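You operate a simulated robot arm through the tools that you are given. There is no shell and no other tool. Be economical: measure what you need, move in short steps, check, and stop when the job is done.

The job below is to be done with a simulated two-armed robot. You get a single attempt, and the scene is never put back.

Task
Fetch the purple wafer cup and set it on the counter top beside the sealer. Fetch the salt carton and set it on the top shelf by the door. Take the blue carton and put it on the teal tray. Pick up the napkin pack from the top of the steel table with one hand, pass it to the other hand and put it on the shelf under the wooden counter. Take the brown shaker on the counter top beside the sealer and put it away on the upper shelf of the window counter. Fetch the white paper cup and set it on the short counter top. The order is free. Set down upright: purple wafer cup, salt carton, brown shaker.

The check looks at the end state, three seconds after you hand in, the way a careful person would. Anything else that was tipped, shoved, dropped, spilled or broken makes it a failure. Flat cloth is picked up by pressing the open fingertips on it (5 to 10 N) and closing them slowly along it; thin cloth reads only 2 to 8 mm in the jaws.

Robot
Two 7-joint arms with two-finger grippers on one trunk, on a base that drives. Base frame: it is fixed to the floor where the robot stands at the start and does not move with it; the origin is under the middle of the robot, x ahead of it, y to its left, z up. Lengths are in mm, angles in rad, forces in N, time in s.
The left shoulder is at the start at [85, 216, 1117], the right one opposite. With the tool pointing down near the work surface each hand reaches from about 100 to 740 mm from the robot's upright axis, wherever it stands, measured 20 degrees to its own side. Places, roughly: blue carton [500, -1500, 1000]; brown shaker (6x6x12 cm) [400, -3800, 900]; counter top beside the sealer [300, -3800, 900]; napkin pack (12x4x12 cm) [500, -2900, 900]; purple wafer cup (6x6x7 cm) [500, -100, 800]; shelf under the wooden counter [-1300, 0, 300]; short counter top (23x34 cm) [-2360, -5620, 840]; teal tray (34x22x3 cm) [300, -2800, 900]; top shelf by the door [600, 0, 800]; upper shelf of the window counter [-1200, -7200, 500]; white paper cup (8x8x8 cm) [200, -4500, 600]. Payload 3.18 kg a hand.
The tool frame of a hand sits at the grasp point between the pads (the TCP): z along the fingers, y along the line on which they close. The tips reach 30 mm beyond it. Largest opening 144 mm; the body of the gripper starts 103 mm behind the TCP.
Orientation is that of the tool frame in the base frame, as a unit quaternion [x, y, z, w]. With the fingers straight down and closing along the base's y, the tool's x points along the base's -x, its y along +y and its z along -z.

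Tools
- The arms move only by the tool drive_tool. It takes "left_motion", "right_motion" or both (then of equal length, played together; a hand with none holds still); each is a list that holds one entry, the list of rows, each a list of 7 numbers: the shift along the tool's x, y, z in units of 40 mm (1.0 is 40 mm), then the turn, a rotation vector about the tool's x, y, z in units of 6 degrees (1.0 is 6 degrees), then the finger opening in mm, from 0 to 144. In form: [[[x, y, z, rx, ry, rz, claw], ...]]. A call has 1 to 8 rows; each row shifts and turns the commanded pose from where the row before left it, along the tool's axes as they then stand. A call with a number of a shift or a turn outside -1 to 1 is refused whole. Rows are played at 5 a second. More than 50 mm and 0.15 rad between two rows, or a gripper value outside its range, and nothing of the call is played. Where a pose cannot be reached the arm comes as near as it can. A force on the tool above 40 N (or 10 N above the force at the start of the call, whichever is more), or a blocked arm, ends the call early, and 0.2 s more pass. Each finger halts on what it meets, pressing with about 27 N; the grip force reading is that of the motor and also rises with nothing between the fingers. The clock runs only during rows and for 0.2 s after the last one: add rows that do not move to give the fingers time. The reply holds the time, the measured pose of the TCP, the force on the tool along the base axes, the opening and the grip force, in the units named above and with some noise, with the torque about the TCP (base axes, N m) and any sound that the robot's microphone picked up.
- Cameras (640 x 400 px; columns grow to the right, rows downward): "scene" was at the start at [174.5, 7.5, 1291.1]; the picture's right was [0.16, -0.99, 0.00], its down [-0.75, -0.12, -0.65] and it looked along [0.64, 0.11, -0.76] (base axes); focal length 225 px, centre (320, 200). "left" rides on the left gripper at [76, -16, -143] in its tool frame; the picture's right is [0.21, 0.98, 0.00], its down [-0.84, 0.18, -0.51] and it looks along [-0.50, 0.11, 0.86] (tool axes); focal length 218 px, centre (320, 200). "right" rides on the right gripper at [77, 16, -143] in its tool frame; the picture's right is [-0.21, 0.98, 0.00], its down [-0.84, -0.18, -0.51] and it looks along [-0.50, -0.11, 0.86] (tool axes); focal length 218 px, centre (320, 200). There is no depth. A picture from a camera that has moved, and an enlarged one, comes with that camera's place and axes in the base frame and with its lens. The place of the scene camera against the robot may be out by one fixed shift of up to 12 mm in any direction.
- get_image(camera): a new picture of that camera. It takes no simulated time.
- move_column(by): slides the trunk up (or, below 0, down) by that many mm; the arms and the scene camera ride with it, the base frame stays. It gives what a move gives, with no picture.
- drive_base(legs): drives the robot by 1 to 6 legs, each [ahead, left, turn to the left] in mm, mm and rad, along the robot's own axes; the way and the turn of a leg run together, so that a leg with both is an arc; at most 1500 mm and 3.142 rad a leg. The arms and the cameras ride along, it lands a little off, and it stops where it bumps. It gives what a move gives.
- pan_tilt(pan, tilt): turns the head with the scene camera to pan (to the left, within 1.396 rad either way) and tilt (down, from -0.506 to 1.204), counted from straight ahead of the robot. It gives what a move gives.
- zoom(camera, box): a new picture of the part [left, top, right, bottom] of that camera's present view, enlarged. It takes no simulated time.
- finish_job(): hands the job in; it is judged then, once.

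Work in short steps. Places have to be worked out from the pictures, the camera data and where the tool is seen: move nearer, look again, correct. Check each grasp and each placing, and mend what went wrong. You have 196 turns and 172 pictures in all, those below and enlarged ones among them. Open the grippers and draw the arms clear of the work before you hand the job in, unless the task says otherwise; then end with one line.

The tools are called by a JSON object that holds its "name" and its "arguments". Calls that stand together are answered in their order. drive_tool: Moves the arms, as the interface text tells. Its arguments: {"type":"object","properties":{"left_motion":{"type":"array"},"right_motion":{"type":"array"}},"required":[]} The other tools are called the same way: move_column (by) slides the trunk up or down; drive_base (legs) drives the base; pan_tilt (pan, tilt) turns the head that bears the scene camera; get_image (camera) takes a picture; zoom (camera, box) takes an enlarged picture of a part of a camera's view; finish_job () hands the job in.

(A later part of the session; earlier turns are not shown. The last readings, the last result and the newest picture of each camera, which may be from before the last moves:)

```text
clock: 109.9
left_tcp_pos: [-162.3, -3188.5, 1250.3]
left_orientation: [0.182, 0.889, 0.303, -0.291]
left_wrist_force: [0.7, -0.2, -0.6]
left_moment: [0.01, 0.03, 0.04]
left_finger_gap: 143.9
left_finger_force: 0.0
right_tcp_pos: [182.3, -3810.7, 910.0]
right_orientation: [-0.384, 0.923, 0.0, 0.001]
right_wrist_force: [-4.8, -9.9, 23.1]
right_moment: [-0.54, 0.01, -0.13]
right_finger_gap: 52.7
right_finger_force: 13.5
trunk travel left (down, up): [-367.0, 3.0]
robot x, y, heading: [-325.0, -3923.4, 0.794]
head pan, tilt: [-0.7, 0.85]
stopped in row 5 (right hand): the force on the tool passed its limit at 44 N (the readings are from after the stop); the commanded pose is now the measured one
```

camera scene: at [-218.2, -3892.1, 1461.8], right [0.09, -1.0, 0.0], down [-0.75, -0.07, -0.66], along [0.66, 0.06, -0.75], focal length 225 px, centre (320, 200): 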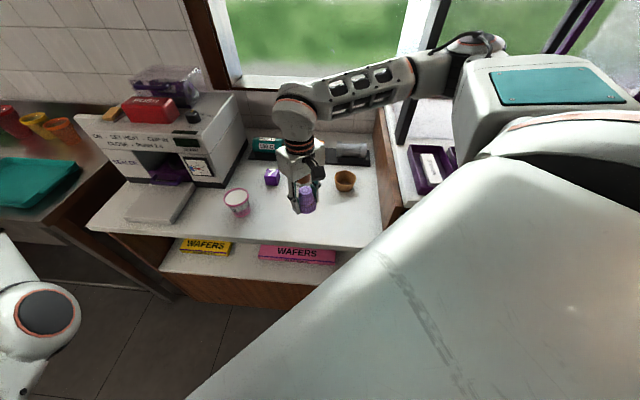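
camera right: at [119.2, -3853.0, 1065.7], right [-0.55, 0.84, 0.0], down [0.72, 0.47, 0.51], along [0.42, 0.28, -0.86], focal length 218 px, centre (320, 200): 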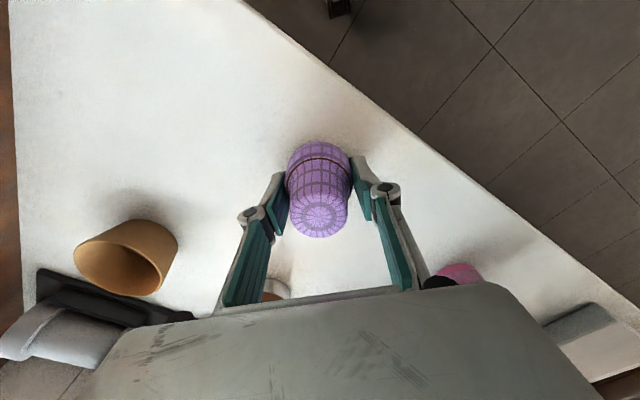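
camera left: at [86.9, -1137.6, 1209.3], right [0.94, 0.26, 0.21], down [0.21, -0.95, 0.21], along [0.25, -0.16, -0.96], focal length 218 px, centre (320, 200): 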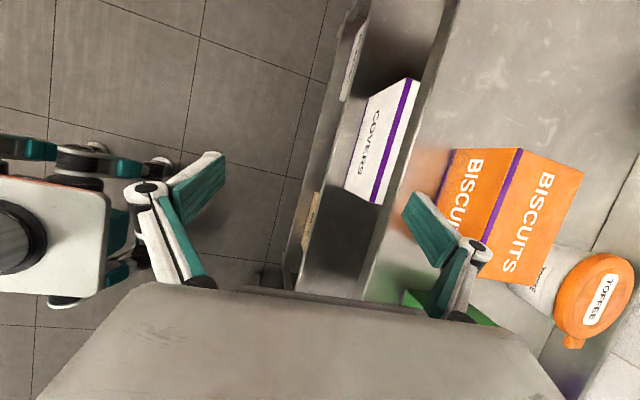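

It touched down at z 910, so the counter top is at about 879. I open and rise.

{"name": "drive_tool", "arguments": {"right_motion": [[[0, 0, -0.05, 0, 0, 0, 50], [0, 0, 0, 0, 0, 0, 60], [0, 0, 0, 0, 0, 0, 80], [0, 0, 0, 0, 0, 0, 110], [0, 0, 0, 0, 0, 0, 110], [0, 0, -1, 0, 0, 0, 110], [0, 0, -1, 0, 0, 0, 110], [0, 0, -1, 0, 0, 0, 110]]]}}

{"name": "get_image", "arguments": {"camera": "right"}}

```text
clock: 111.7
left_tcp_pos: [-161.4, -3188.6, 1249.1]
left_orientation: [0.182, 0.889, 0.302, -0.292]
left_wrist_force: [0.2, 0.1, -0.3]
left_moment: [0.01, 0.01, -0.01]
left_finger_gap: 143.8
left_finger_force: 0.0
right_tcp_pos: [183.4, -3810.6, 1031.4]
right_orientation: [-0.385, 0.923, 0.001, 0.002]
right_wrist_force: [-0.9, 0.7, -0.3]
right_moment: [-0.01, -0.01, 0.0]
right_finger_gap: 110.2
right_finger_force: 0.0
trunk travel left (down, up): [-367.0, 3.0]
robot x, y, heading: [-327.0, -3926.5, 0.791]
head pan, tilt: [-0.7, 0.85]
```

```text
120 pictures are left
camera right: at [118.9, -3852.9, 1173.4], right [-0.55, 0.84, 0.0], down [0.72, 0.47, 0.51], along [0.43, 0.28, -0.86], focal length 218 px, centre (320, 200)
```

right: 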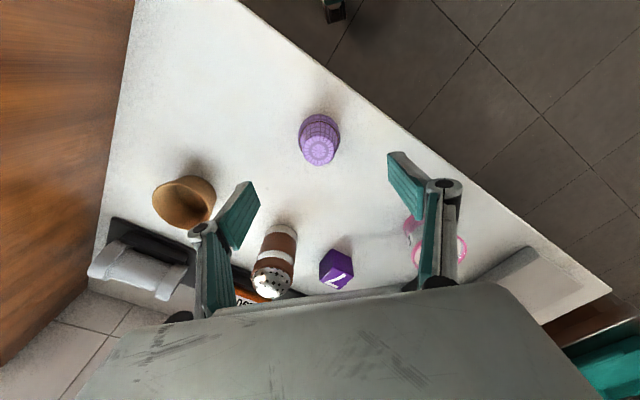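

The purple cup stands upright. The brown shaker is at about [345, -3778]. I go up and over it with the right hand.

{"name": "drive_tool", "arguments": {"right_motion": [[[0, 0, -0.9, 0, 0, 0, 110], [0, 0, -0.9, 0, 0, 0, 110], [-0.86, -0.575, 0, 0, 0, 0, 110], [-0.86, -0.575, 0, 0, 0, 0, 110], [-0.86, -0.575, 0, 0, 0, 0, 110], [-0.86, -0.575, 0, 0, 0, 0, 110], [0, 0, 0, 0, 0, 0, 110]]]}}

{"name": "get_image", "arguments": {"camera": "right"}}

{"name": "zoom", "arguments": {"camera": "scene", "box": [200, 100, 400, 225]}}

```text
clock: 113.3
left_tcp_pos: [-160.1, -3189.3, 1248.1]
left_orientation: [0.181, 0.889, 0.302, -0.291]
left_wrist_force: [-0.1, -0.7, 0.3]
left_moment: [-0.02, 0.02, 0.07]
left_finger_gap: 143.6
left_finger_force: 0.0
right_tcp_pos: [336.3, -3781.7, 1102.1]
right_orientation: [-0.384, 0.924, 0.002, 0.002]
right_wrist_force: [0.2, 0.0, -0.8]
right_moment: [0.03, 0.04, 0.0]
right_finger_gap: 109.9
right_finger_force: 0.0
right hand out of reach, approached as far as the arm can: row 6
trunk travel left (down, up): [-367.0, 3.0]
robot x, y, heading: [-327.2, -3920.2, 0.791]
head pan, tilt: [-0.7, 0.85]
```

```text
119 pictures are left
camera right: at [271.8, -3824.3, 1244.2], right [-0.55, 0.84, 0.0], down [0.72, 0.47, 0.51], along [0.43, 0.28, -0.86], focal length 218 px, centre (320, 200)
```

right: 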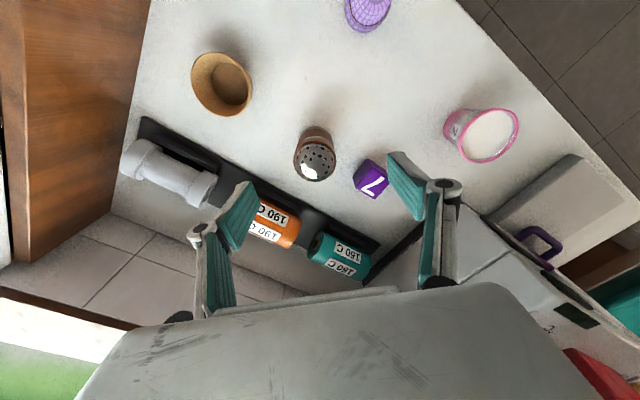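

```text
3.20 times, centred on (300, 162) of scene
camera zoom: at [-217.0, -3892.8, 1461.7], right [0.09, -1.0, 0.0], down [-0.75, -0.07, -0.66], along [0.66, 0.06, -0.75], focal length 719 px, centre (384, 320)
```

zoom: 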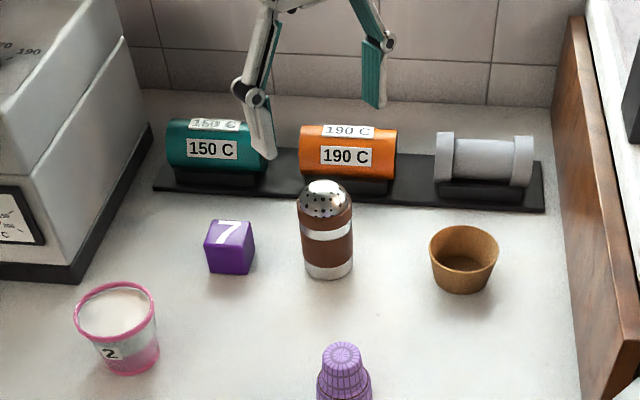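

The shaker's centre is at about [350, -3778], so I need 14 mm more in x. I nudge the base and then go down around it.

{"name": "drive_base", "arguments": {"legs": [[13, -8, 0]]}}

{"name": "drive_tool", "arguments": {"right_motion": [[[0, 0, 0.9, 0, 0, 0, 110], [0, 0, 0.9, 0, 0, 0, 110], [0, 0, 0, 0, 0, 0, 110]]]}}

{"name": "get_image", "arguments": {"camera": "right"}}

```text
clock: 114.1
left_tcp_pos: [-146.4, -3184.2, 1248.0]
left_orientation: [0.182, 0.889, 0.302, -0.291]
left_wrist_force: [0.4, -0.9, 0.3]
left_moment: [-0.02, -0.01, 0.02]
left_finger_gap: 144.1
left_finger_force: 0.0
right_tcp_pos: [350.1, -3776.6, 1102.9]
right_orientation: [-0.385, 0.923, 0.002, 0.002]
right_wrist_force: [-0.6, 0.4, 0.0]
right_moment: [-0.02, 0.02, 0.03]
right_finger_gap: 109.9
right_finger_force: 0.1
trunk travel left (down, up): [-367.0, 3.0]
robot x, y, heading: [-309.4, -3918.0, 0.789]
head pan, tilt: [-0.7, 0.85]
```

```text
clock: 114.9
left_tcp_pos: [-148.0, -3184.2, 1249.0]
left_orientation: [0.181, 0.889, 0.303, -0.292]
left_wrist_force: [0.2, 0.1, -0.4]
left_moment: [0.03, 0.02, 0.01]
left_finger_gap: 143.8
left_finger_force: 0.0
right_tcp_pos: [348.6, -3775.9, 1031.7]
right_orientation: [-0.385, 0.923, 0.001, 0.003]
right_wrist_force: [-0.3, 0.5, -0.4]
right_moment: [-0.01, -0.03, 0.02]
right_finger_gap: 110.2
right_finger_force: 0.0
trunk travel left (down, up): [-367.0, 3.0]
robot x, y, heading: [-310.1, -3917.8, 0.794]
head pan, tilt: [-0.7, 0.85]
```

```text
117 pictures are left
camera right: at [284.6, -3819.1, 1173.3], right [-0.55, 0.84, 0.0], down [0.72, 0.47, 0.51], along [0.43, 0.28, -0.86], focal length 218 px, centre (320, 200)
```

right: 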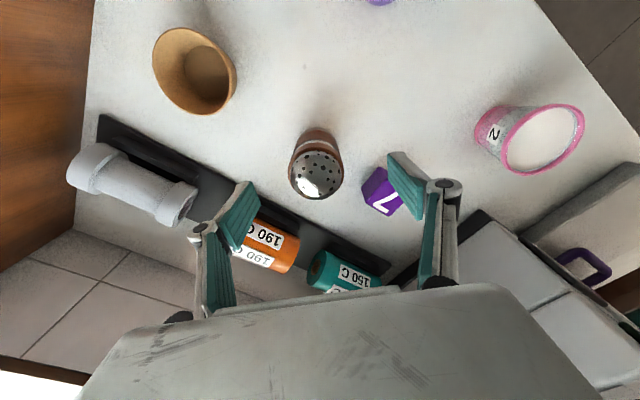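

The shaker is centred at [351, -3780] between the fingers. I go down to z 950 and close.

{"name": "drive_tool", "arguments": {"right_motion": [[[0, -0.08, 1, 0, 0, 0, 110], [0, 0, 1, 0, 0, 0, 110], [0, 0, 0, 0, 0, 0, 80], [0, 0, 0, 0, 0, 0, 55], [0, 0, 0, 0, 0, 0, 40], [0, 0, 0, 0, 0, 0, 40]]]}}

{"name": "get_image", "arguments": {"camera": "right"}}

```text
clock: 116.3
left_tcp_pos: [-146.2, -3183.8, 1248.8]
left_orientation: [0.18, 0.89, 0.302, -0.291]
left_wrist_force: [0.3, 0.2, -0.2]
left_moment: [0.0, 0.03, 0.01]
left_finger_gap: 144.1
left_finger_force: 0.1
right_tcp_pos: [352.2, -3777.9, 950.2]
right_orientation: [-0.384, 0.923, 0.0, 0.002]
right_wrist_force: [-0.7, -1.5, -0.2]
right_moment: [-0.01, -0.05, -0.03]
right_finger_gap: 54.2
right_finger_force: 27.0
trunk travel left (down, up): [-367.0, 3.0]
robot x, y, heading: [-313.6, -3920.1, 0.79]
head pan, tilt: [-0.7, 0.85]
```

```text
116 pictures are left
camera right: at [287.5, -3821.3, 1092.7], right [-0.55, 0.84, 0.0], down [0.72, 0.47, 0.51], along [0.43, 0.28, -0.86], focal length 218 px, centre (320, 200)
```

right: 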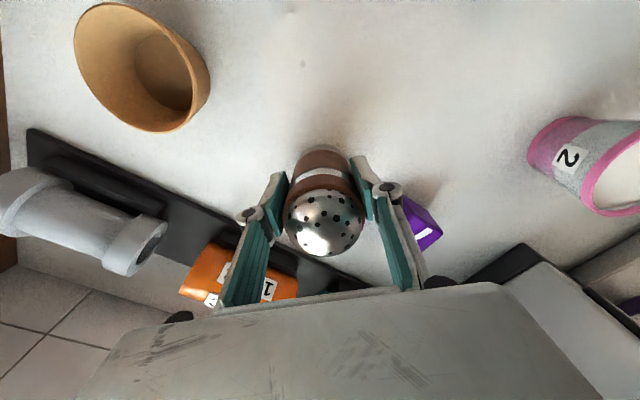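

The shaker is gripped at 54 mm; its base is about 71 mm below the TCP. I lift it straight up and draw it in.

{"name": "drive_tool", "arguments": {"right_motion": [[[0, 0, -0.8, 0, 0, 0, 40], [0, 0, -1, 0, 0, 0, 40], [0, 0, -1, 0, 0, 0, 40], [0, 0, -1, 0, 0, 0, 40], [0.6, 0.5, -0.7, 0, 0, 0, 40], [0.8, 0.6, 0, 0, 0, 0, 40], [0.8, 0.6, 0, 0, 0, 0, 40], [0.8, 0.6, 0, 0, 0, 0, 40]]]}}

{"name": "get_image", "arguments": {"camera": "scene"}}

{"name": "get_image", "arguments": {"camera": "right"}}

```text
clock: 118.1
left_tcp_pos: [-147.1, -3184.4, 1248.7]
left_orientation: [0.182, 0.889, 0.302, -0.291]
left_wrist_force: [0.4, 1.0, 0.2]
left_moment: [0.03, -0.05, -0.02]
left_finger_gap: 144.0
left_finger_force: 0.0
right_tcp_pos: [200.6, -3798.9, 1130.6]
right_orientation: [-0.383, 0.924, 0.001, 0.002]
right_wrist_force: [-0.3, 0.2, -1.4]
right_moment: [-0.02, -0.01, 0.01]
right_finger_gap: 53.8
right_finger_force: 27.0
trunk travel left (down, up): [-367.0, 3.0]
robot x, y, heading: [-314.1, -3921.3, 0.791]
head pan, tilt: [-0.7, 0.85]
```

```text
115 pictures are left
camera scene: at [-203.8, -3888.7, 1461.8], right [0.09, -1.0, 0.0], down [-0.75, -0.07, -0.66], along [0.66, 0.06, -0.75], focal length 225 px, centre (320, 200)
```

scene: 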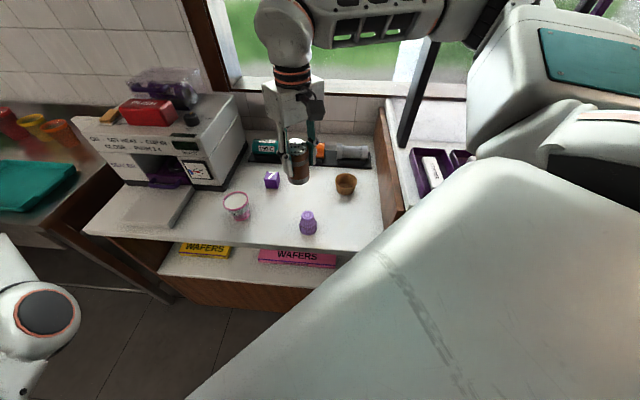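

```text
114 pictures are left
camera right: at [136.4, -3842.7, 1272.4], right [-0.55, 0.84, 0.0], down [0.72, 0.47, 0.51], along [0.43, 0.28, -0.86], focal length 218 px, centre (320, 200)
```

right: 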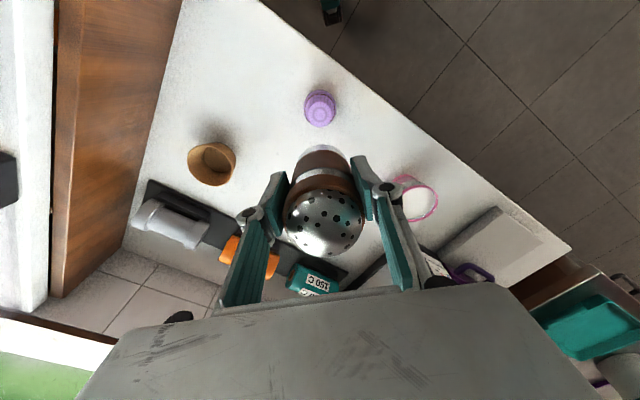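

The window counter's upper shelf is inside a cabinet, so the shaker has to be held with the hand pitched forward rather than straight down. I'll set it on the free front-right part of the counter at [180, -3920] and regrasp it.

{"name": "drive_tool", "arguments": {"right_motion": [[[0.83, -0.59, 0, 0, 0, 0, 40], [0.83, -0.59, 0, 0, 0, 0, 40], [0.83, -0.59, 0, 0, 0, 0, 40], [0, 0, 1, 0, 0, 0, 40], [0, 0, 1, 0, 0, 0, 40], [0, 0, 1, 0, 0, 0, 40], [0, 0, 1, 0, 0, 0, 40], [0, 0, 0, 0, 0, 0, 40]]]}}

{"name": "drive_tool", "arguments": {"right_motion": [[[0, 0, 0.2, 0, 0, 0, 40], [0, 0, 0.12, 0, 0, 0, 40], [0, 0, 0.1, 0, 0, 0, 40], [0, 0, 0.08, 0, 0, 0, 40], [0, 0, 0, 0, 0, 0, 40]]]}}

{"name": "get_image", "arguments": {"camera": "right"}}

```text
clock: 119.9
left_tcp_pos: [-147.8, -3185.1, 1248.2]
left_orientation: [0.182, 0.889, 0.302, -0.291]
left_wrist_force: [0.8, 0.2, -0.2]
left_moment: [0.0, -0.01, -0.02]
left_finger_gap: 144.0
left_finger_force: 0.0
right_tcp_pos: [182.4, -3919.1, 969.3]
right_orientation: [-0.384, 0.923, 0.001, 0.002]
right_wrist_force: [0.4, -0.8, -0.8]
right_moment: [0.01, 0.01, 0.0]
right_finger_gap: 54.1
right_finger_force: 27.3
trunk travel left (down, up): [-367.0, 3.0]
robot x, y, heading: [-311.5, -3920.3, 0.788]
head pan, tilt: [-0.7, 0.85]
```

```text
clock: 121.1
left_tcp_pos: [-146.9, -3184.8, 1249.0]
left_orientation: [0.181, 0.889, 0.302, -0.291]
left_wrist_force: [-0.2, -0.5, 0.2]
left_moment: [0.01, -0.02, -0.02]
left_finger_gap: 144.1
left_finger_force: 0.0
right_tcp_pos: [182.6, -3919.9, 950.4]
right_orientation: [-0.384, 0.924, 0.002, 0.003]
right_wrist_force: [0.9, -2.8, 14.6]
right_moment: [-0.18, -0.13, -0.03]
right_finger_gap: 53.9
right_finger_force: 26.4
trunk travel left (down, up): [-367.0, 3.0]
robot x, y, heading: [-311.8, -3918.7, 0.785]
head pan, tilt: [-0.7, 0.85]
```

```text
113 pictures are left
camera right: at [117.5, -3962.8, 1092.5], right [-0.55, 0.84, 0.0], down [0.72, 0.47, 0.51], along [0.43, 0.28, -0.86], focal length 218 px, centre (320, 200)
```

right: 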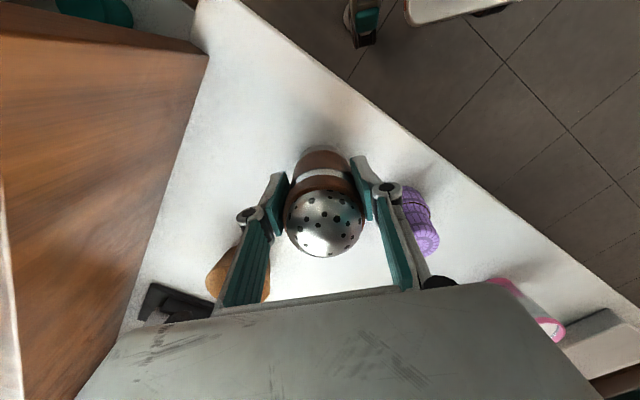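

The shaker stands at [182, -3920]. I open moderately and rise.

{"name": "drive_tool", "arguments": {"right_motion": [[[0, 0, 0, 0, 0, 0, 60], [0, 0, 0, 0, 0, 0, 75], [0, 0, 0, 0, 0, 0, 90], [0, 0, 0, 0, 0, 0, 90], [0, 0, -1, 0, 0, 0, 90], [0, 0, -1, 0, 0, 0, 90], [0, 0, -1, 0, 0, 0, 90], [0, 0, -1, 0, 0, 0, 90]]]}}

{"name": "get_image", "arguments": {"camera": "right"}}

```text
clock: 122.9
left_tcp_pos: [-148.4, -3183.4, 1249.3]
left_orientation: [0.181, 0.889, 0.302, -0.292]
left_wrist_force: [0.6, 0.3, -0.2]
left_moment: [0.01, 0.0, 0.0]
left_finger_gap: 143.9
left_finger_force: 0.0
right_tcp_pos: [181.8, -3920.2, 1108.6]
right_orientation: [-0.384, 0.923, 0.001, 0.003]
right_wrist_force: [0.4, 0.0, -0.8]
right_moment: [0.02, 0.01, -0.03]
right_finger_gap: 89.6
right_finger_force: 0.0
trunk travel left (down, up): [-367.0, 3.0]
robot x, y, heading: [-313.9, -3921.0, 0.791]
head pan, tilt: [-0.7, 0.85]
```

```text
112 pictures are left
camera right: at [117.1, -3963.5, 1251.6], right [-0.55, 0.84, 0.0], down [0.72, 0.47, 0.51], along [0.43, 0.28, -0.86], focal length 218 px, centre (320, 200)
```

right: 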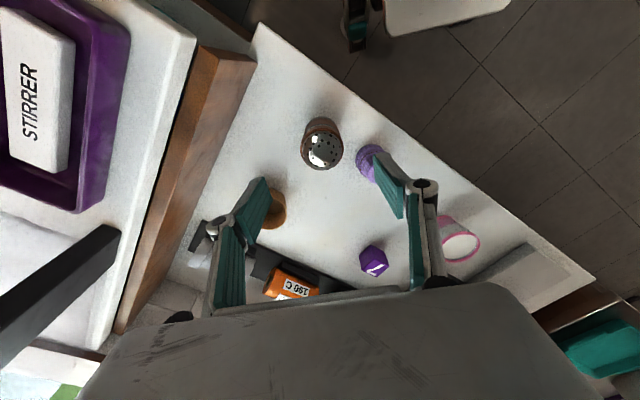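

The shaker stands upright. While the right hand still points down I'll do the blue carton: if the robot faces +y, the jaws close along x as needed. I raise the hand, back away, turn and drive up to the first table.

{"name": "drive_tool", "arguments": {"right_motion": [[[0, 0, -1, 0, 0, 0, 144], [0, 0, -1, 0, 0, 0, 144], [0, 0, -1, 0, 0, 0, 144], [0.7, 0.7, 0, 0, 0, 0, 144], [0.7, 0.7, 0, 0, 0, 0, 144]]]}}

{"name": "drive_base", "arguments": {"legs": [[-200, 200, 0], [0, 0, 0.78], [1000, 0, 0], [950, 0, 0]]}}

{"name": "pan_tilt", "arguments": {"pan": -0.8, "tilt": 0.7}}

{"name": "get_image", "arguments": {"camera": "scene"}}

```text
clock: 124.1
left_tcp_pos: [-148.0, -3183.7, 1248.4]
left_orientation: [0.182, 0.889, 0.303, -0.291]
left_wrist_force: [0.5, 0.3, -0.9]
left_moment: [-0.03, -0.01, 0.0]
left_finger_gap: 144.0
left_finger_force: 0.0
right_tcp_pos: [103.1, -3920.6, 1228.6]
right_orientation: [-0.384, 0.923, 0.0, 0.003]
right_wrist_force: [-1.2, -0.4, -0.4]
right_moment: [0.01, -0.04, -0.02]
right_finger_gap: 144.1
right_finger_force: 0.0
trunk travel left (down, up): [-367.0, 3.0]
robot x, y, heading: [-315.4, -3920.4, 0.791]
head pan, tilt: [-0.7, 0.85]
```

```text
clock: 137.9
left_tcp_pos: [-977.4, -1320.1, 1249.1]
left_orientation: [-0.169, 0.892, 0.169, -0.384]
left_wrist_force: [0.4, -0.3, 0.1]
left_moment: [0.01, 0.01, -0.02]
left_finger_gap: 143.8
left_finger_force: 0.0
right_tcp_pos: [-283.2, -1672.2, 1227.5]
right_orientation: [-0.705, 0.71, 0.002, 0.001]
right_wrist_force: [-0.3, 0.1, -0.4]
right_moment: [-0.03, -0.02, -0.01]
right_finger_gap: 143.9
right_finger_force: 0.0
trunk travel left (down, up): [-367.0, 3.0]
robot x, y, heading: [-585.1, -1965.8, 1.567]
head pan, tilt: [-0.7, 0.85]
```

```text
clock: 138.6
left_tcp_pos: [-979.6, -1321.0, 1247.4]
left_orientation: [-0.168, 0.892, 0.171, -0.384]
left_wrist_force: [0.4, -1.1, 0.0]
left_moment: [0.0, 0.01, 0.01]
left_finger_gap: 144.0
left_finger_force: 0.1
right_tcp_pos: [-283.9, -1671.9, 1228.8]
right_orientation: [-0.705, 0.709, 0.002, 0.001]
right_wrist_force: [-0.9, -0.2, 0.4]
right_moment: [-0.02, -0.01, -0.01]
right_finger_gap: 144.0
right_finger_force: 0.1
trunk travel left (down, up): [-367.0, 3.0]
robot x, y, heading: [-581.4, -1960.1, 1.57]
head pan, tilt: [-0.799, 0.7]
```

```text
111 pictures are left
camera scene: at [-518.7, -1867.8, 1474.0], right [0.69, -0.72, 0.0], down [-0.46, -0.45, -0.76], along [0.55, 0.53, -0.64], focal length 225 px, centre (320, 200)
```

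scene: 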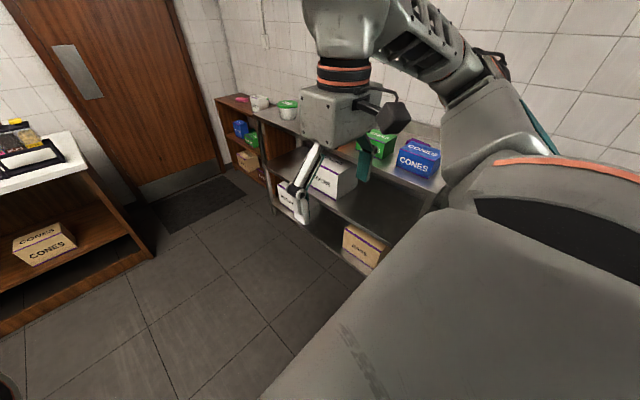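

By triangulation the carton's front bottom edge is at about [352, -1593, 930]. I drive in sideways to the table with the hand held high, and then look.

{"name": "drive_base", "arguments": {"legs": [[80, 0, 0], [0, -500, 0]]}}

{"name": "get_image", "arguments": {"camera": "scene"}}

{"name": "get_image", "arguments": {"camera": "right"}}

```text
clock: 143.8
left_tcp_pos: [-504.5, -1244.8, 1248.5]
left_orientation: [-0.169, 0.892, 0.17, -0.384]
left_wrist_force: [0.8, -0.2, 0.3]
left_moment: [0.01, -0.01, 0.0]
left_finger_gap: 144.0
left_finger_force: 0.0
right_tcp_pos: [190.7, -1595.8, 1228.4]
right_orientation: [-0.704, 0.71, 0.002, 0.002]
right_wrist_force: [0.2, -0.1, -0.5]
right_moment: [0.01, -0.02, 0.01]
right_finger_gap: 144.3
right_finger_force: 0.1
trunk travel left (down, up): [-367.0, 3.0]
robot x, y, heading: [-109.0, -1889.2, 1.565]
head pan, tilt: [-0.799, 0.7]
stopped in leg 2: the robot was blocked; the commanded pose is now the measured one
```

```text
110 pictures are left
camera scene: at [-45.4, -1791.9, 1474.1], right [0.69, -0.72, 0.0], down [-0.46, -0.45, -0.77], along [0.55, 0.53, -0.64], focal length 225 px, centre (320, 200)
```

scene: 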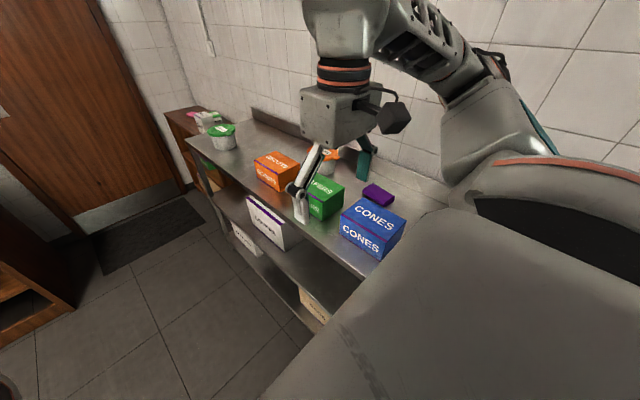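

```text
109 pictures are left
camera right: at [174.4, -1673.9, 1371.6], right [-0.98, 0.22, 0.0], down [0.19, 0.84, 0.51], along [0.11, 0.5, -0.86], focal length 218 px, centre (320, 200)
```

right: 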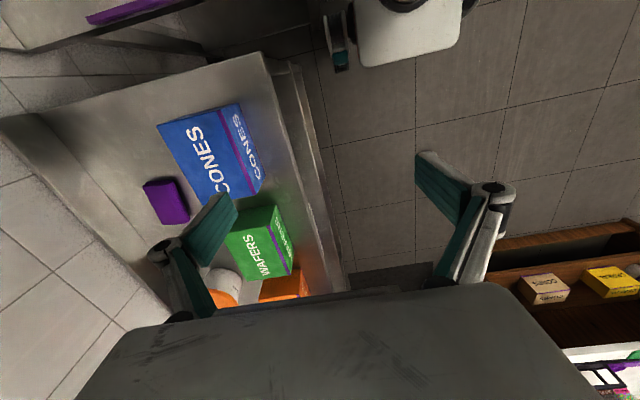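

The base touched the table leg at x -109, so I back off 30 mm. I zoom in on the carton to measure it.

{"name": "drive_base", "arguments": {"legs": [[0, 30, 0]]}}

{"name": "zoom", "arguments": {"camera": "scene", "box": [280, 150, 440, 250]}}

{"name": "zoom", "arguments": {"camera": "right", "box": [100, 60, 340, 210]}}

```text
clock: 144.7
left_tcp_pos: [-534.7, -1244.8, 1249.1]
left_orientation: [-0.169, 0.892, 0.169, -0.384]
left_wrist_force: [-0.3, 0.3, -0.4]
left_moment: [-0.01, -0.01, -0.03]
left_finger_gap: 144.1
left_finger_force: 0.1
right_tcp_pos: [159.7, -1595.7, 1229.5]
right_orientation: [-0.704, 0.71, 0.003, 0.001]
right_wrist_force: [-0.6, -0.5, 0.8]
right_moment: [0.0, -0.07, 0.01]
right_finger_gap: 144.0
right_finger_force: 0.0
trunk travel left (down, up): [-367.0, 3.0]
robot x, y, heading: [-137.7, -1880.5, 1.567]
head pan, tilt: [-0.799, 0.7]
```

```text
4.00 times, centred on (360, 200) of scene
camera zoom: at [-75.4, -1791.6, 1474.1], right [0.69, -0.72, 0.0], down [-0.46, -0.45, -0.77], along [0.55, 0.53, -0.64], focal length 899 px, centre (160, 200)
```

zoom: 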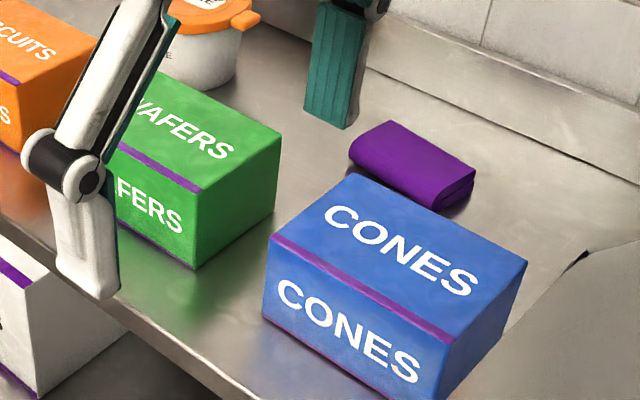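

```text
2.67 times, centred on (220, 135) of right
camera zoom: at [144.3, -1673.6, 1371.6], right [-0.98, 0.22, 0.0], down [0.19, 0.84, 0.51], along [0.11, 0.5, -0.86], focal length 582 px, centre (587, 373)
```

zoom: 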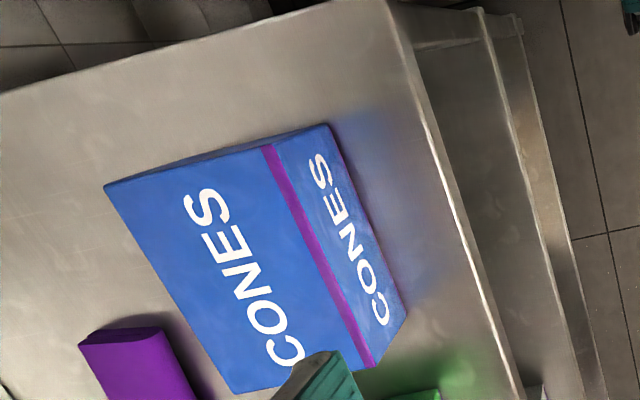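

By triangulation the carton spans x 329–431, y -1660 to -1511 and z 943–1031. I reach out over its centre at [380, -1585].

{"name": "drive_tool", "arguments": {"right_motion": [[[-0.27, -0.917, 0, 0, 0, 0, 144], [0, -0.917, 0, 0, 0, 0, 144], [0, -0.917, 0, 0, 0, 0, 144], [0, -0.917, 0, 0, 0, 0, 144], [0, -0.917, 0, 0, 0, 0, 144], [0, -0.917, 0, 0, 0, 0, 144], [0, 0, 1, 0, 0, 0, 144], [0, 0, 1, 0, 0, 0, 144]]]}}

{"name": "get_image", "arguments": {"camera": "right"}}

```text
clock: 146.5
left_tcp_pos: [-535.5, -1244.1, 1249.8]
left_orientation: [-0.168, 0.891, 0.17, -0.385]
left_wrist_force: [0.6, -0.3, -0.4]
left_moment: [0.01, 0.01, -0.02]
left_finger_gap: 144.1
left_finger_force: 0.2
right_tcp_pos: [261.4, -1573.6, 1131.9]
right_orientation: [-0.704, 0.71, 0.003, 0.003]
right_wrist_force: [1.1, 0.0, 0.0]
right_moment: [0.01, 0.03, 0.0]
right_finger_gap: 144.0
right_finger_force: 0.0
right hand out of reach, approached as far as the arm can: row 3, 4, 5, 6
trunk travel left (down, up): [-367.0, 3.0]
robot x, y, heading: [-135.5, -1884.2, 1.564]
head pan, tilt: [-0.799, 0.7]
```

```text
106 pictures are left
camera right: at [247.0, -1650.6, 1273.2], right [-0.98, 0.22, 0.0], down [0.19, 0.84, 0.51], along [0.11, 0.5, -0.86], focal length 218 px, centre (320, 200)
```

right: 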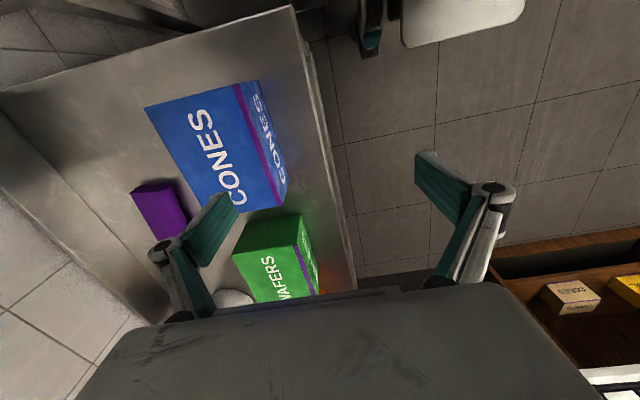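

The arm can't reach that far to its side. I'll turn the robot back towards the table by 0.67 rad and instead rotate the hand. First I raise the hand, back off and turn.

{"name": "drive_tool", "arguments": {"right_motion": [[[0, 0.8, -0.8, 0, 0, 0, 144], [0, 0.8, -0.8, 0, 0, 0, 144], [0, 0.8, 0, 0, 0, 0, 144]]]}}

{"name": "drive_base", "arguments": {"legs": [[0, 105, 0], [0, 0, -0.67]]}}

{"name": "drive_tool", "arguments": {"right_motion": [[[0, 0, 0, 0, 0, -0.915, 144], [0, 0, 0, 0, 0, -0.915, 144], [0, 0, 0, 0, 0, -0.915, 144], [0, 0, 0, 0, 0, -0.915, 144], [0, 0, 0, 0, 0, -0.915, 144], [0, 0, 0, 0, 0, -0.915, 144], [0, 0, 0, 0, 0, -0.915, 144], [0, 0, 0, 0, 0, 0, 144]]]}}

{"name": "move_column", "arguments": {"by": -100}}

```text
clock: 147.3
left_tcp_pos: [-535.6, -1244.1, 1248.4]
left_orientation: [-0.166, 0.892, 0.171, -0.384]
left_wrist_force: [-0.2, 0.3, -0.1]
left_moment: [-0.01, 0.02, 0.02]
left_finger_gap: 144.1
left_finger_force: 0.0
right_tcp_pos: [165.7, -1572.1, 1195.7]
right_orientation: [-0.704, 0.71, 0.001, 0.001]
right_wrist_force: [-1.3, 0.2, -0.2]
right_moment: [-0.01, 0.02, 0.03]
right_finger_gap: 144.0
right_finger_force: 0.2
trunk travel left (down, up): [-367.0, 3.0]
robot x, y, heading: [-136.2, -1882.5, 1.566]
head pan, tilt: [-0.799, 0.7]
```

```text
clock: 150.7
left_tcp_pos: [-156.7, -1136.2, 1250.1]
left_orientation: [0.133, 0.897, 0.287, -0.309]
left_wrist_force: [-0.4, 0.2, 0.0]
left_moment: [0.04, -0.03, 0.01]
left_finger_gap: 143.9
left_finger_force: 0.1
right_tcp_pos: [190.7, -1827.5, 1195.6]
right_orientation: [-0.433, 0.902, 0.002, 0.002]
right_wrist_force: [0.2, -0.9, 0.0]
right_moment: [0.0, -0.03, 0.03]
right_finger_gap: 144.3
right_finger_force: 0.0
trunk travel left (down, up): [-367.0, 3.0]
robot x, y, heading: [-241.2, -1884.3, 0.897]
head pan, tilt: [-0.799, 0.7]
```

```text
clock: 152.5
left_tcp_pos: [-157.8, -1136.6, 1248.9]
left_orientation: [0.133, 0.897, 0.288, -0.307]
left_wrist_force: [0.2, -0.3, 0.2]
left_moment: [-0.03, -0.03, -0.02]
left_finger_gap: 144.4
left_finger_force: 0.1
right_tcp_pos: [175.3, -1817.9, 1152.5]
right_orientation: [-0.685, 0.729, 0.002, 0.009]
right_wrist_force: [-0.4, 0.5, 0.3]
right_moment: [0.02, 0.02, 0.0]
right_finger_gap: 144.0
right_finger_force: 0.1
right hand out of reach, approached as far as the arm can: row 5, 6, 7
trunk travel left (down, up): [-367.0, 3.0]
robot x, y, heading: [-245.4, -1888.8, 0.898]
head pan, tilt: [-0.799, 0.7]
```

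```text
clock: 153.7
left_tcp_pos: [-170.9, -1126.2, 1194.5]
left_orientation: [0.119, 0.854, 0.339, -0.375]
left_wrist_force: [0.9, 0.2, 0.7]
left_moment: [-0.04, -0.05, -0.02]
left_finger_gap: 143.8
left_finger_force: 0.1
right_tcp_pos: [175.1, -1818.5, 1052.7]
right_orientation: [-0.684, 0.729, 0.001, 0.006]
right_wrist_force: [-0.6, 0.5, -0.2]
right_moment: [-0.01, -0.03, -0.06]
right_finger_gap: 144.0
right_finger_force: 0.1
trunk travel left (down, up): [-269.0, 100.0]
robot x, y, heading: [-244.3, -1885.3, 0.897]
head pan, tilt: [-0.799, 0.7]
stopped: the arm was blocked; the commanded pose is now the measured one
```

The hand is turned so the jaws close along x. I bring it up and over the carton.

{"name": "drive_tool", "arguments": {"right_motion": [[[0, 0, -0.9, 0, 0, 0, 144], [-0.875, -0.677, -0.12, 0, 0, 0, 144], [-0.875, -0.677, -0.12, 0, 0, 0, 144], [-0.875, -0.677, -0.12, 0, 0, 0, 144], [-0.875, -0.677, -0.12, 0, 0, -0.15, 144], [-0.875, -0.677, -0.1, 0, 0, -0.2, 144], [-0.875, -0.677, 0, 0, 0, -0.2, 144]]]}}

{"name": "get_image", "arguments": {"camera": "right"}}

```text
clock: 155.3
left_tcp_pos: [-170.1, -1126.7, 1195.9]
left_orientation: [0.118, 0.855, 0.339, -0.375]
left_wrist_force: [0.1, 0.2, -0.1]
left_moment: [-0.01, -0.03, -0.04]
left_finger_gap: 144.0
left_finger_force: 0.0
right_tcp_pos: [244.5, -1730.9, 1011.4]
right_orientation: [-0.68, 0.732, -0.005, 0.038]
right_wrist_force: [-0.1, 0.1, 0.1]
right_moment: [0.01, -0.07, 0.04]
right_finger_gap: 143.9
right_finger_force: 0.0
right hand out of reach, approached as far as the arm can: row 1, 2, 3, 4, 5, 6, 7
trunk travel left (down, up): [-269.0, 100.0]
robot x, y, heading: [-242.9, -1884.8, 0.9]
head pan, tilt: [-0.799, 0.7]
```

```text
105 pictures are left
camera right: at [215.1, -1812.1, 1149.2], right [-0.96, 0.28, -0.05], down [0.21, 0.8, 0.56], along [0.2, 0.52, -0.83], focal length 218 px, centre (320, 200)
```

right: 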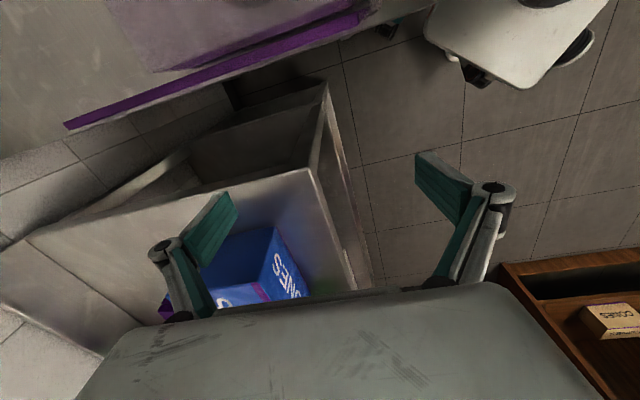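

The hand is too high relative to the lowered shoulder. I raise the trunk back up, which should free the arm, and retry.

{"name": "move_column", "arguments": {"by": 100}}

{"name": "drive_tool", "arguments": {"right_motion": [[[0.5, 0.5, 0, 0, -0.7, -0.3, 144], [0, 0, 0, 0, 0, 0, 144]]]}}

```text
clock: 156.6
left_tcp_pos: [-208.3, -1110.2, 1320.7]
left_orientation: [0.085, 0.826, 0.356, -0.429]
left_wrist_force: [-0.9, 0.5, 0.3]
left_moment: [-0.02, -0.02, -0.02]
left_finger_gap: 143.9
left_finger_force: 0.0
right_tcp_pos: [244.4, -1733.2, 1126.6]
right_orientation: [-0.679, 0.732, -0.002, 0.056]
right_wrist_force: [0.1, -0.1, 0.8]
right_moment: [-0.02, -0.01, 0.01]
right_finger_gap: 144.0
right_finger_force: 0.0
trunk travel left (down, up): [-369.0, 0.0]
robot x, y, heading: [-243.2, -1888.7, 0.901]
head pan, tilt: [-0.799, 0.7]
```

```text
clock: 157.1
left_tcp_pos: [-216.2, -1106.0, 1320.0]
left_orientation: [0.082, 0.826, 0.353, -0.432]
left_wrist_force: [-0.1, 0.0, -0.5]
left_moment: [-0.02, 0.02, 0.01]
left_finger_gap: 144.0
left_finger_force: 0.0
right_tcp_pos: [223.2, -1749.0, 1121.7]
right_orientation: [-0.69, 0.719, 0.022, 0.082]
right_wrist_force: [0.1, 0.5, 0.3]
right_moment: [-0.01, -0.02, 0.03]
right_finger_gap: 143.9
right_finger_force: 0.1
trunk travel left (down, up): [-369.0, 0.0]
robot x, y, heading: [-241.7, -1890.6, 0.897]
head pan, tilt: [-0.799, 0.7]
stopped in row 2 (left hand): the arm was blocked; the commanded pose is now the measured one
```

I correct the tilt (it needs the other sign) and move on towards the carton.

{"name": "drive_tool", "arguments": {"right_motion": [[[0, 0, 0, -0.4, 0.7, -0.2, 144], [0, 0, 0, -0.4, 0.7, -0.2, 144], [-0.83, -0.785, 0, 0, 0, 0, 144], [-0.83, -0.785, 0, 0, 0, 0, 144], [-0.83, -0.785, 0, 0, 0, 0, 144], [-0.83, -0.785, 0, 0, 0, 0, 144], [-0.83, -0.785, 0, 0, 0, 0, 144], [0, 0, 0, 0, 0, 0, 144]]]}}

{"name": "get_image", "arguments": {"camera": "right"}}

```text
clock: 158.9
left_tcp_pos: [-215.8, -1107.2, 1319.9]
left_orientation: [0.081, 0.826, 0.353, -0.432]
left_wrist_force: [0.8, -0.4, -0.4]
left_moment: [-0.02, -0.01, 0.01]
left_finger_gap: 144.1
left_finger_force: 0.1
right_tcp_pos: [218.0, -1743.0, 1083.4]
right_orientation: [-0.703, 0.711, -0.003, 0.01]
right_wrist_force: [-0.3, -0.3, 0.3]
right_moment: [0.02, -0.01, -0.02]
right_finger_gap: 143.8
right_finger_force: 0.0
right hand out of reach, approached as far as the arm can: row 2, 3, 4, 5, 6, 7
trunk travel left (down, up): [-369.0, 0.0]
robot x, y, heading: [-240.3, -1886.4, 0.902]
head pan, tilt: [-0.799, 0.7]
```

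```text
104 pictures are left
camera right: at [200.7, -1819.8, 1224.8], right [-0.98, 0.22, -0.02], down [0.18, 0.84, 0.52], along [0.13, 0.5, -0.85], focal length 218 px, centre (320, 200)
```

right: 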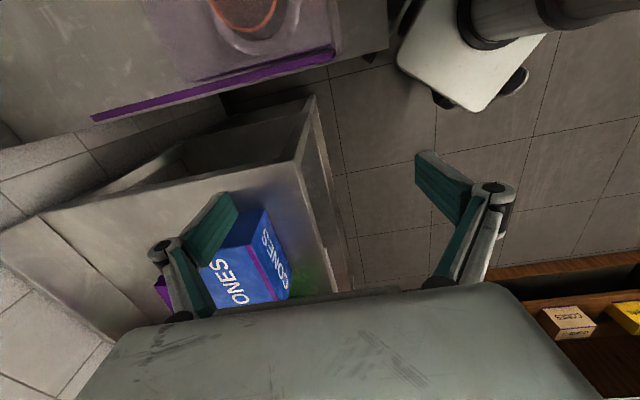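

Turning the hand counter-clockwise relative to the arm restricts its reach. I test the opposite turn in free space, after backing off a little.

{"name": "drive_base", "arguments": {"legs": [[-150, 150, 0]]}}

{"name": "drive_tool", "arguments": {"right_motion": [[[0, 0, -0.5, 0, 0, 1, 144], [0, 0, -0.5, 0, 0, 1, 144], [0, 0, -0.5, 0, 0, 1, 144], [0, 0, 0, 0, 0, 1, 144], [0, 0, 0, 0, 0, 1, 144], [0, 0, 0, 0, 0, 1, 144], [0, 0, 0, 0, 0, 1, 144], [0, 0, 0, 0, 0, 1, 144]]]}}

{"name": "drive_tool", "arguments": {"right_motion": [[[0, 0, 0, 0, 0, 1, 144], [0, 0, 0, 0, 0, 1, 144], [0, 0, 0, 0, 0, 1, 144], [0, 0, 0, 0, 0, 1, 144], [0, 0, 0, 0, 0, 1, 144], [0, 0, 0, 0, 0, 1, 144], [0, 0, 0, 0, 0, 1, 144], [0, 0, 0, 0, 0, 1, 144]]]}}

```text
clock: 160.9
left_tcp_pos: [-426.5, -1129.7, 1320.5]
left_orientation: [0.081, 0.826, 0.353, -0.432]
left_wrist_force: [0.1, -0.6, -0.2]
left_moment: [0.02, -0.02, -0.06]
left_finger_gap: 144.1
left_finger_force: 0.1
right_tcp_pos: [8.9, -1764.8, 1082.0]
right_orientation: [-0.703, 0.711, -0.002, 0.01]
right_wrist_force: [-0.3, 0.7, 1.3]
right_moment: [-0.05, -0.01, -0.03]
right_finger_gap: 143.9
right_finger_force: 0.0
trunk travel left (down, up): [-369.0, 0.0]
robot x, y, heading: [-453.2, -1907.6, 0.896]
head pan, tilt: [-0.799, 0.7]
```

```text
clock: 162.7
left_tcp_pos: [-426.1, -1129.4, 1320.9]
left_orientation: [0.081, 0.826, 0.354, -0.432]
left_wrist_force: [-0.5, 0.1, 0.5]
left_moment: [-0.05, -0.01, -0.04]
left_finger_gap: 144.0
left_finger_force: 0.1
right_tcp_pos: [9.3, -1765.5, 1143.0]
right_orientation: [-0.352, 0.936, 0.002, 0.01]
right_wrist_force: [0.4, -0.6, 0.1]
right_moment: [0.01, 0.01, -0.02]
right_finger_gap: 144.0
right_finger_force: 0.1
trunk travel left (down, up): [-369.0, 0.0]
robot x, y, heading: [-451.5, -1908.9, 0.896]
head pan, tilt: [-0.799, 0.7]
```

```text
clock: 164.5
left_tcp_pos: [-425.6, -1129.1, 1320.5]
left_orientation: [0.08, 0.826, 0.353, -0.432]
left_wrist_force: [0.2, 0.8, -0.4]
left_moment: [0.03, -0.02, -0.03]
left_finger_gap: 143.8
left_finger_force: 0.1
right_tcp_pos: [8.2, -1764.7, 1142.7]
right_orientation: [0.06, 0.998, 0.005, 0.008]
right_wrist_force: [0.6, 0.0, 0.2]
right_moment: [-0.01, -0.01, 0.0]
right_finger_gap: 143.9
right_finger_force: 0.1
trunk travel left (down, up): [-369.0, 0.0]
robot x, y, heading: [-455.3, -1909.5, 0.893]
head pan, tilt: [-0.799, 0.7]
```

The clockwise turn works smoothly. I keep turning to find how far it goes.

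{"name": "drive_tool", "arguments": {"right_motion": [[[0, 0, 0, 0, 0, 1, 144], [0, 0, 0, 0, 0, 1, 144], [0, 0, 0, 0, 0, 1, 144], [0, 0, 0, 0, 0, 1, 144], [0, 0, 0, 0, 0, 1, 144], [0, 0, 0, 0, 0, 1, 144], [0, 0, 0, 0, 0, 1, 144]]]}}

{"name": "drive_tool", "arguments": {"right_motion": [[[0, 0, 0, 0, 0, 1, 144], [0, 0, 0, 0, 0, 1, 144], [0, 0, 0, 0, 0, 1, 144], [0, 0, 0, 0, 0, 1, 144], [0, 0, 0, 0, 0, 1, 144], [0, 0, 0, 0, 0, 1, 144], [0, 0, 0, 0, 0, 1, 144]]]}}

```text
clock: 166.1
left_tcp_pos: [-426.3, -1129.7, 1321.7]
left_orientation: [0.08, 0.826, 0.353, -0.432]
left_wrist_force: [1.0, -0.2, 0.0]
left_moment: [0.03, -0.01, -0.01]
left_finger_gap: 143.9
left_finger_force: 0.2
right_tcp_pos: [7.9, -1765.2, 1143.6]
right_orientation: [0.414, 0.91, 0.009, 0.006]
right_wrist_force: [-0.1, 0.1, -0.6]
right_moment: [0.03, -0.03, 0.03]
right_finger_gap: 144.0
right_finger_force: 0.1
trunk travel left (down, up): [-369.0, 0.0]
robot x, y, heading: [-449.5, -1910.6, 0.898]
head pan, tilt: [-0.799, 0.7]
```

```text
clock: 167.7
left_tcp_pos: [-426.0, -1128.8, 1320.3]
left_orientation: [0.081, 0.826, 0.353, -0.433]
left_wrist_force: [-0.2, -0.5, 0.3]
left_moment: [-0.02, 0.02, -0.01]
left_finger_gap: 143.9
left_finger_force: 0.0
right_tcp_pos: [8.7, -1763.9, 1143.7]
right_orientation: [0.712, 0.702, 0.01, 0.003]
right_wrist_force: [0.6, -0.2, -0.1]
right_moment: [0.0, -0.02, 0.01]
right_finger_gap: 143.9
right_finger_force: 0.1
trunk travel left (down, up): [-369.0, 0.0]
robot x, y, heading: [-451.8, -1910.0, 0.895]
head pan, tilt: [-0.799, 0.7]
```

The full clockwise turn is free and the jaws now close along x. I drive back in next to the table.

{"name": "drive_base", "arguments": {"legs": [[150, -150, 0]]}}

{"name": "drive_tool", "arguments": {"right_motion": [[[0.85, 0.75, 0, 0, 0, 0, 144], [0.85, 0.75, 0, 0, 0, 0, 144], [0.85, 0.75, 0, 0, 0, 0, 144], [0.85, 0.75, 0, 0, 0, 0, 144], [0, 0, 0, 0, 0, 0, 144]]]}}

{"name": "get_image", "arguments": {"camera": "right"}}

```text
clock: 169.7
left_tcp_pos: [-214.5, -1106.0, 1320.8]
left_orientation: [0.08, 0.826, 0.352, -0.433]
left_wrist_force: [1.1, 0.0, -0.1]
left_moment: [-0.04, 0.02, -0.03]
left_finger_gap: 144.1
left_finger_force: 0.1
right_tcp_pos: [219.2, -1740.8, 1142.6]
right_orientation: [0.711, 0.703, 0.01, 0.003]
right_wrist_force: [0.2, 0.0, -0.8]
right_moment: [0.0, 0.0, 0.04]
right_finger_gap: 143.8
right_finger_force: 0.1
trunk travel left (down, up): [-369.0, 0.0]
robot x, y, heading: [-241.6, -1884.4, 0.896]
head pan, tilt: [-0.799, 0.7]
```

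```text
clock: 170.9
left_tcp_pos: [-215.7, -1106.8, 1321.4]
left_orientation: [0.08, 0.826, 0.354, -0.432]
left_wrist_force: [-0.5, -0.2, 0.1]
left_moment: [0.02, -0.02, -0.05]
left_finger_gap: 143.8
left_finger_force: 0.0
right_tcp_pos: [340.3, -1606.5, 1146.6]
right_orientation: [0.712, 0.703, 0.01, 0.003]
right_wrist_force: [-0.6, -0.7, -0.8]
right_moment: [0.02, 0.0, -0.03]
right_finger_gap: 144.0
right_finger_force: 0.1
trunk travel left (down, up): [-369.0, 0.0]
robot x, y, heading: [-239.5, -1883.8, 0.893]
head pan, tilt: [-0.799, 0.7]
```

```text
103 pictures are left
camera right: at [356.4, -1531.3, 1290.8], right [0.98, -0.22, 0.02], down [-0.2, -0.85, 0.49], along [-0.1, -0.49, -0.87], focal length 218 px, centre (320, 200)
```

right: 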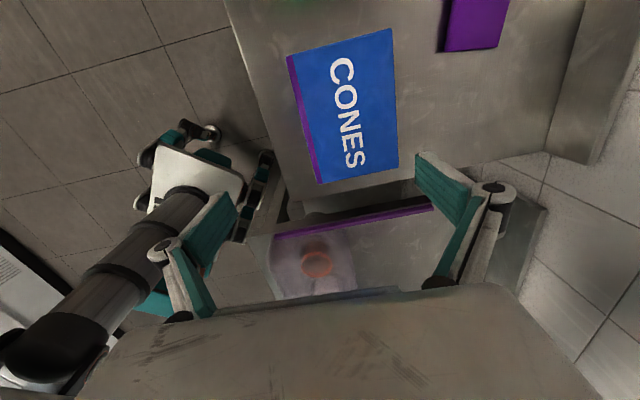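

The carton's top spans x 333–436 and its centre is [385, -1582]. I move above it and lower to just over its top for a check.

{"name": "drive_tool", "arguments": {"right_motion": [[[0.3, 0.56, 0, 0, 0, 0, 144], [0.3, 0.56, 0, 0, 0, 0, 144], [0, 0, 1, 0, 0, 0, 144], [0, 0, 0.9, 0, 0, 0, 144], [0, 0, 0, 0, 0, 0, 144]]]}}

{"name": "get_image", "arguments": {"camera": "right"}}

```text
clock: 172.1
left_tcp_pos: [-214.6, -1105.4, 1320.4]
left_orientation: [0.079, 0.826, 0.353, -0.432]
left_wrist_force: [0.1, 0.1, -0.1]
left_moment: [0.01, -0.02, -0.04]
left_finger_gap: 144.0
left_finger_force: 0.0
right_tcp_pos: [386.1, -1583.4, 1071.5]
right_orientation: [0.711, 0.703, 0.01, 0.003]
right_wrist_force: [-0.1, -0.3, -0.3]
right_moment: [0.0, -0.04, 0.01]
right_finger_gap: 144.1
right_finger_force: 0.0
trunk travel left (down, up): [-369.0, 0.0]
robot x, y, heading: [-241.3, -1886.9, 0.89]
head pan, tilt: [-0.799, 0.7]
```

```text
102 pictures are left
camera right: at [402.2, -1507.9, 1215.8], right [0.98, -0.22, 0.02], down [-0.2, -0.85, 0.5], along [-0.1, -0.49, -0.87], focal length 218 px, centre (320, 200)
```

right: 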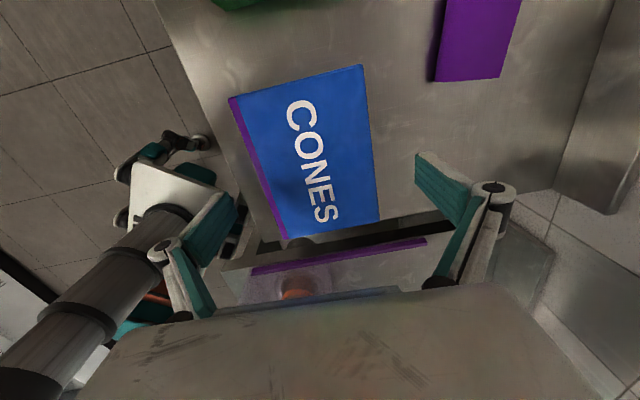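

The carton spans x 336–435, centred with 22 mm margin on each side. I go down to z 990 and close.

{"name": "drive_tool", "arguments": {"right_motion": [[[0, 0, 1, 0, 0, 0, 144], [0, 0, 1, 0, 0, 0, 144], [0, 0, 0, 0, 0, 0, 144], [0, 0, 0, 0, 0, 0, 115], [0, 0, 0, 0, 0, 0, 95], [0, 0, 0, 0, 0, 0, 80], [0, 0, 0, 0, 0, 0, 80]]]}}

{"name": "get_image", "arguments": {"camera": "right"}}

```text
clock: 173.7
left_tcp_pos: [-215.1, -1106.1, 1320.6]
left_orientation: [0.081, 0.826, 0.353, -0.432]
left_wrist_force: [-1.0, 0.7, 0.3]
left_moment: [0.03, 0.01, -0.03]
left_finger_gap: 143.7
left_finger_force: 0.0
right_tcp_pos: [387.2, -1581.3, 991.3]
right_orientation: [0.712, 0.703, 0.01, 0.002]
right_wrist_force: [-1.9, 1.6, 2.7]
right_moment: [0.14, 0.36, -0.08]
right_finger_gap: 109.9
right_finger_force: 27.4
trunk travel left (down, up): [-369.0, 0.0]
robot x, y, heading: [-239.9, -1888.0, 0.893]
head pan, tilt: [-0.799, 0.7]
```

```text
101 pictures are left
camera right: at [403.1, -1506.8, 1135.4], right [0.98, -0.22, 0.02], down [-0.2, -0.85, 0.5], along [-0.1, -0.49, -0.87], focal length 218 px, centre (320, 200)
```

right: 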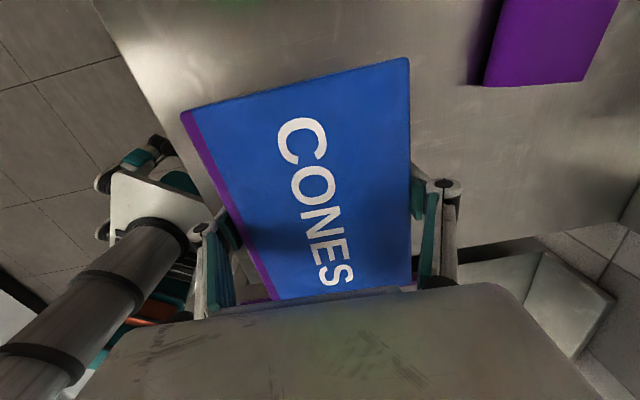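

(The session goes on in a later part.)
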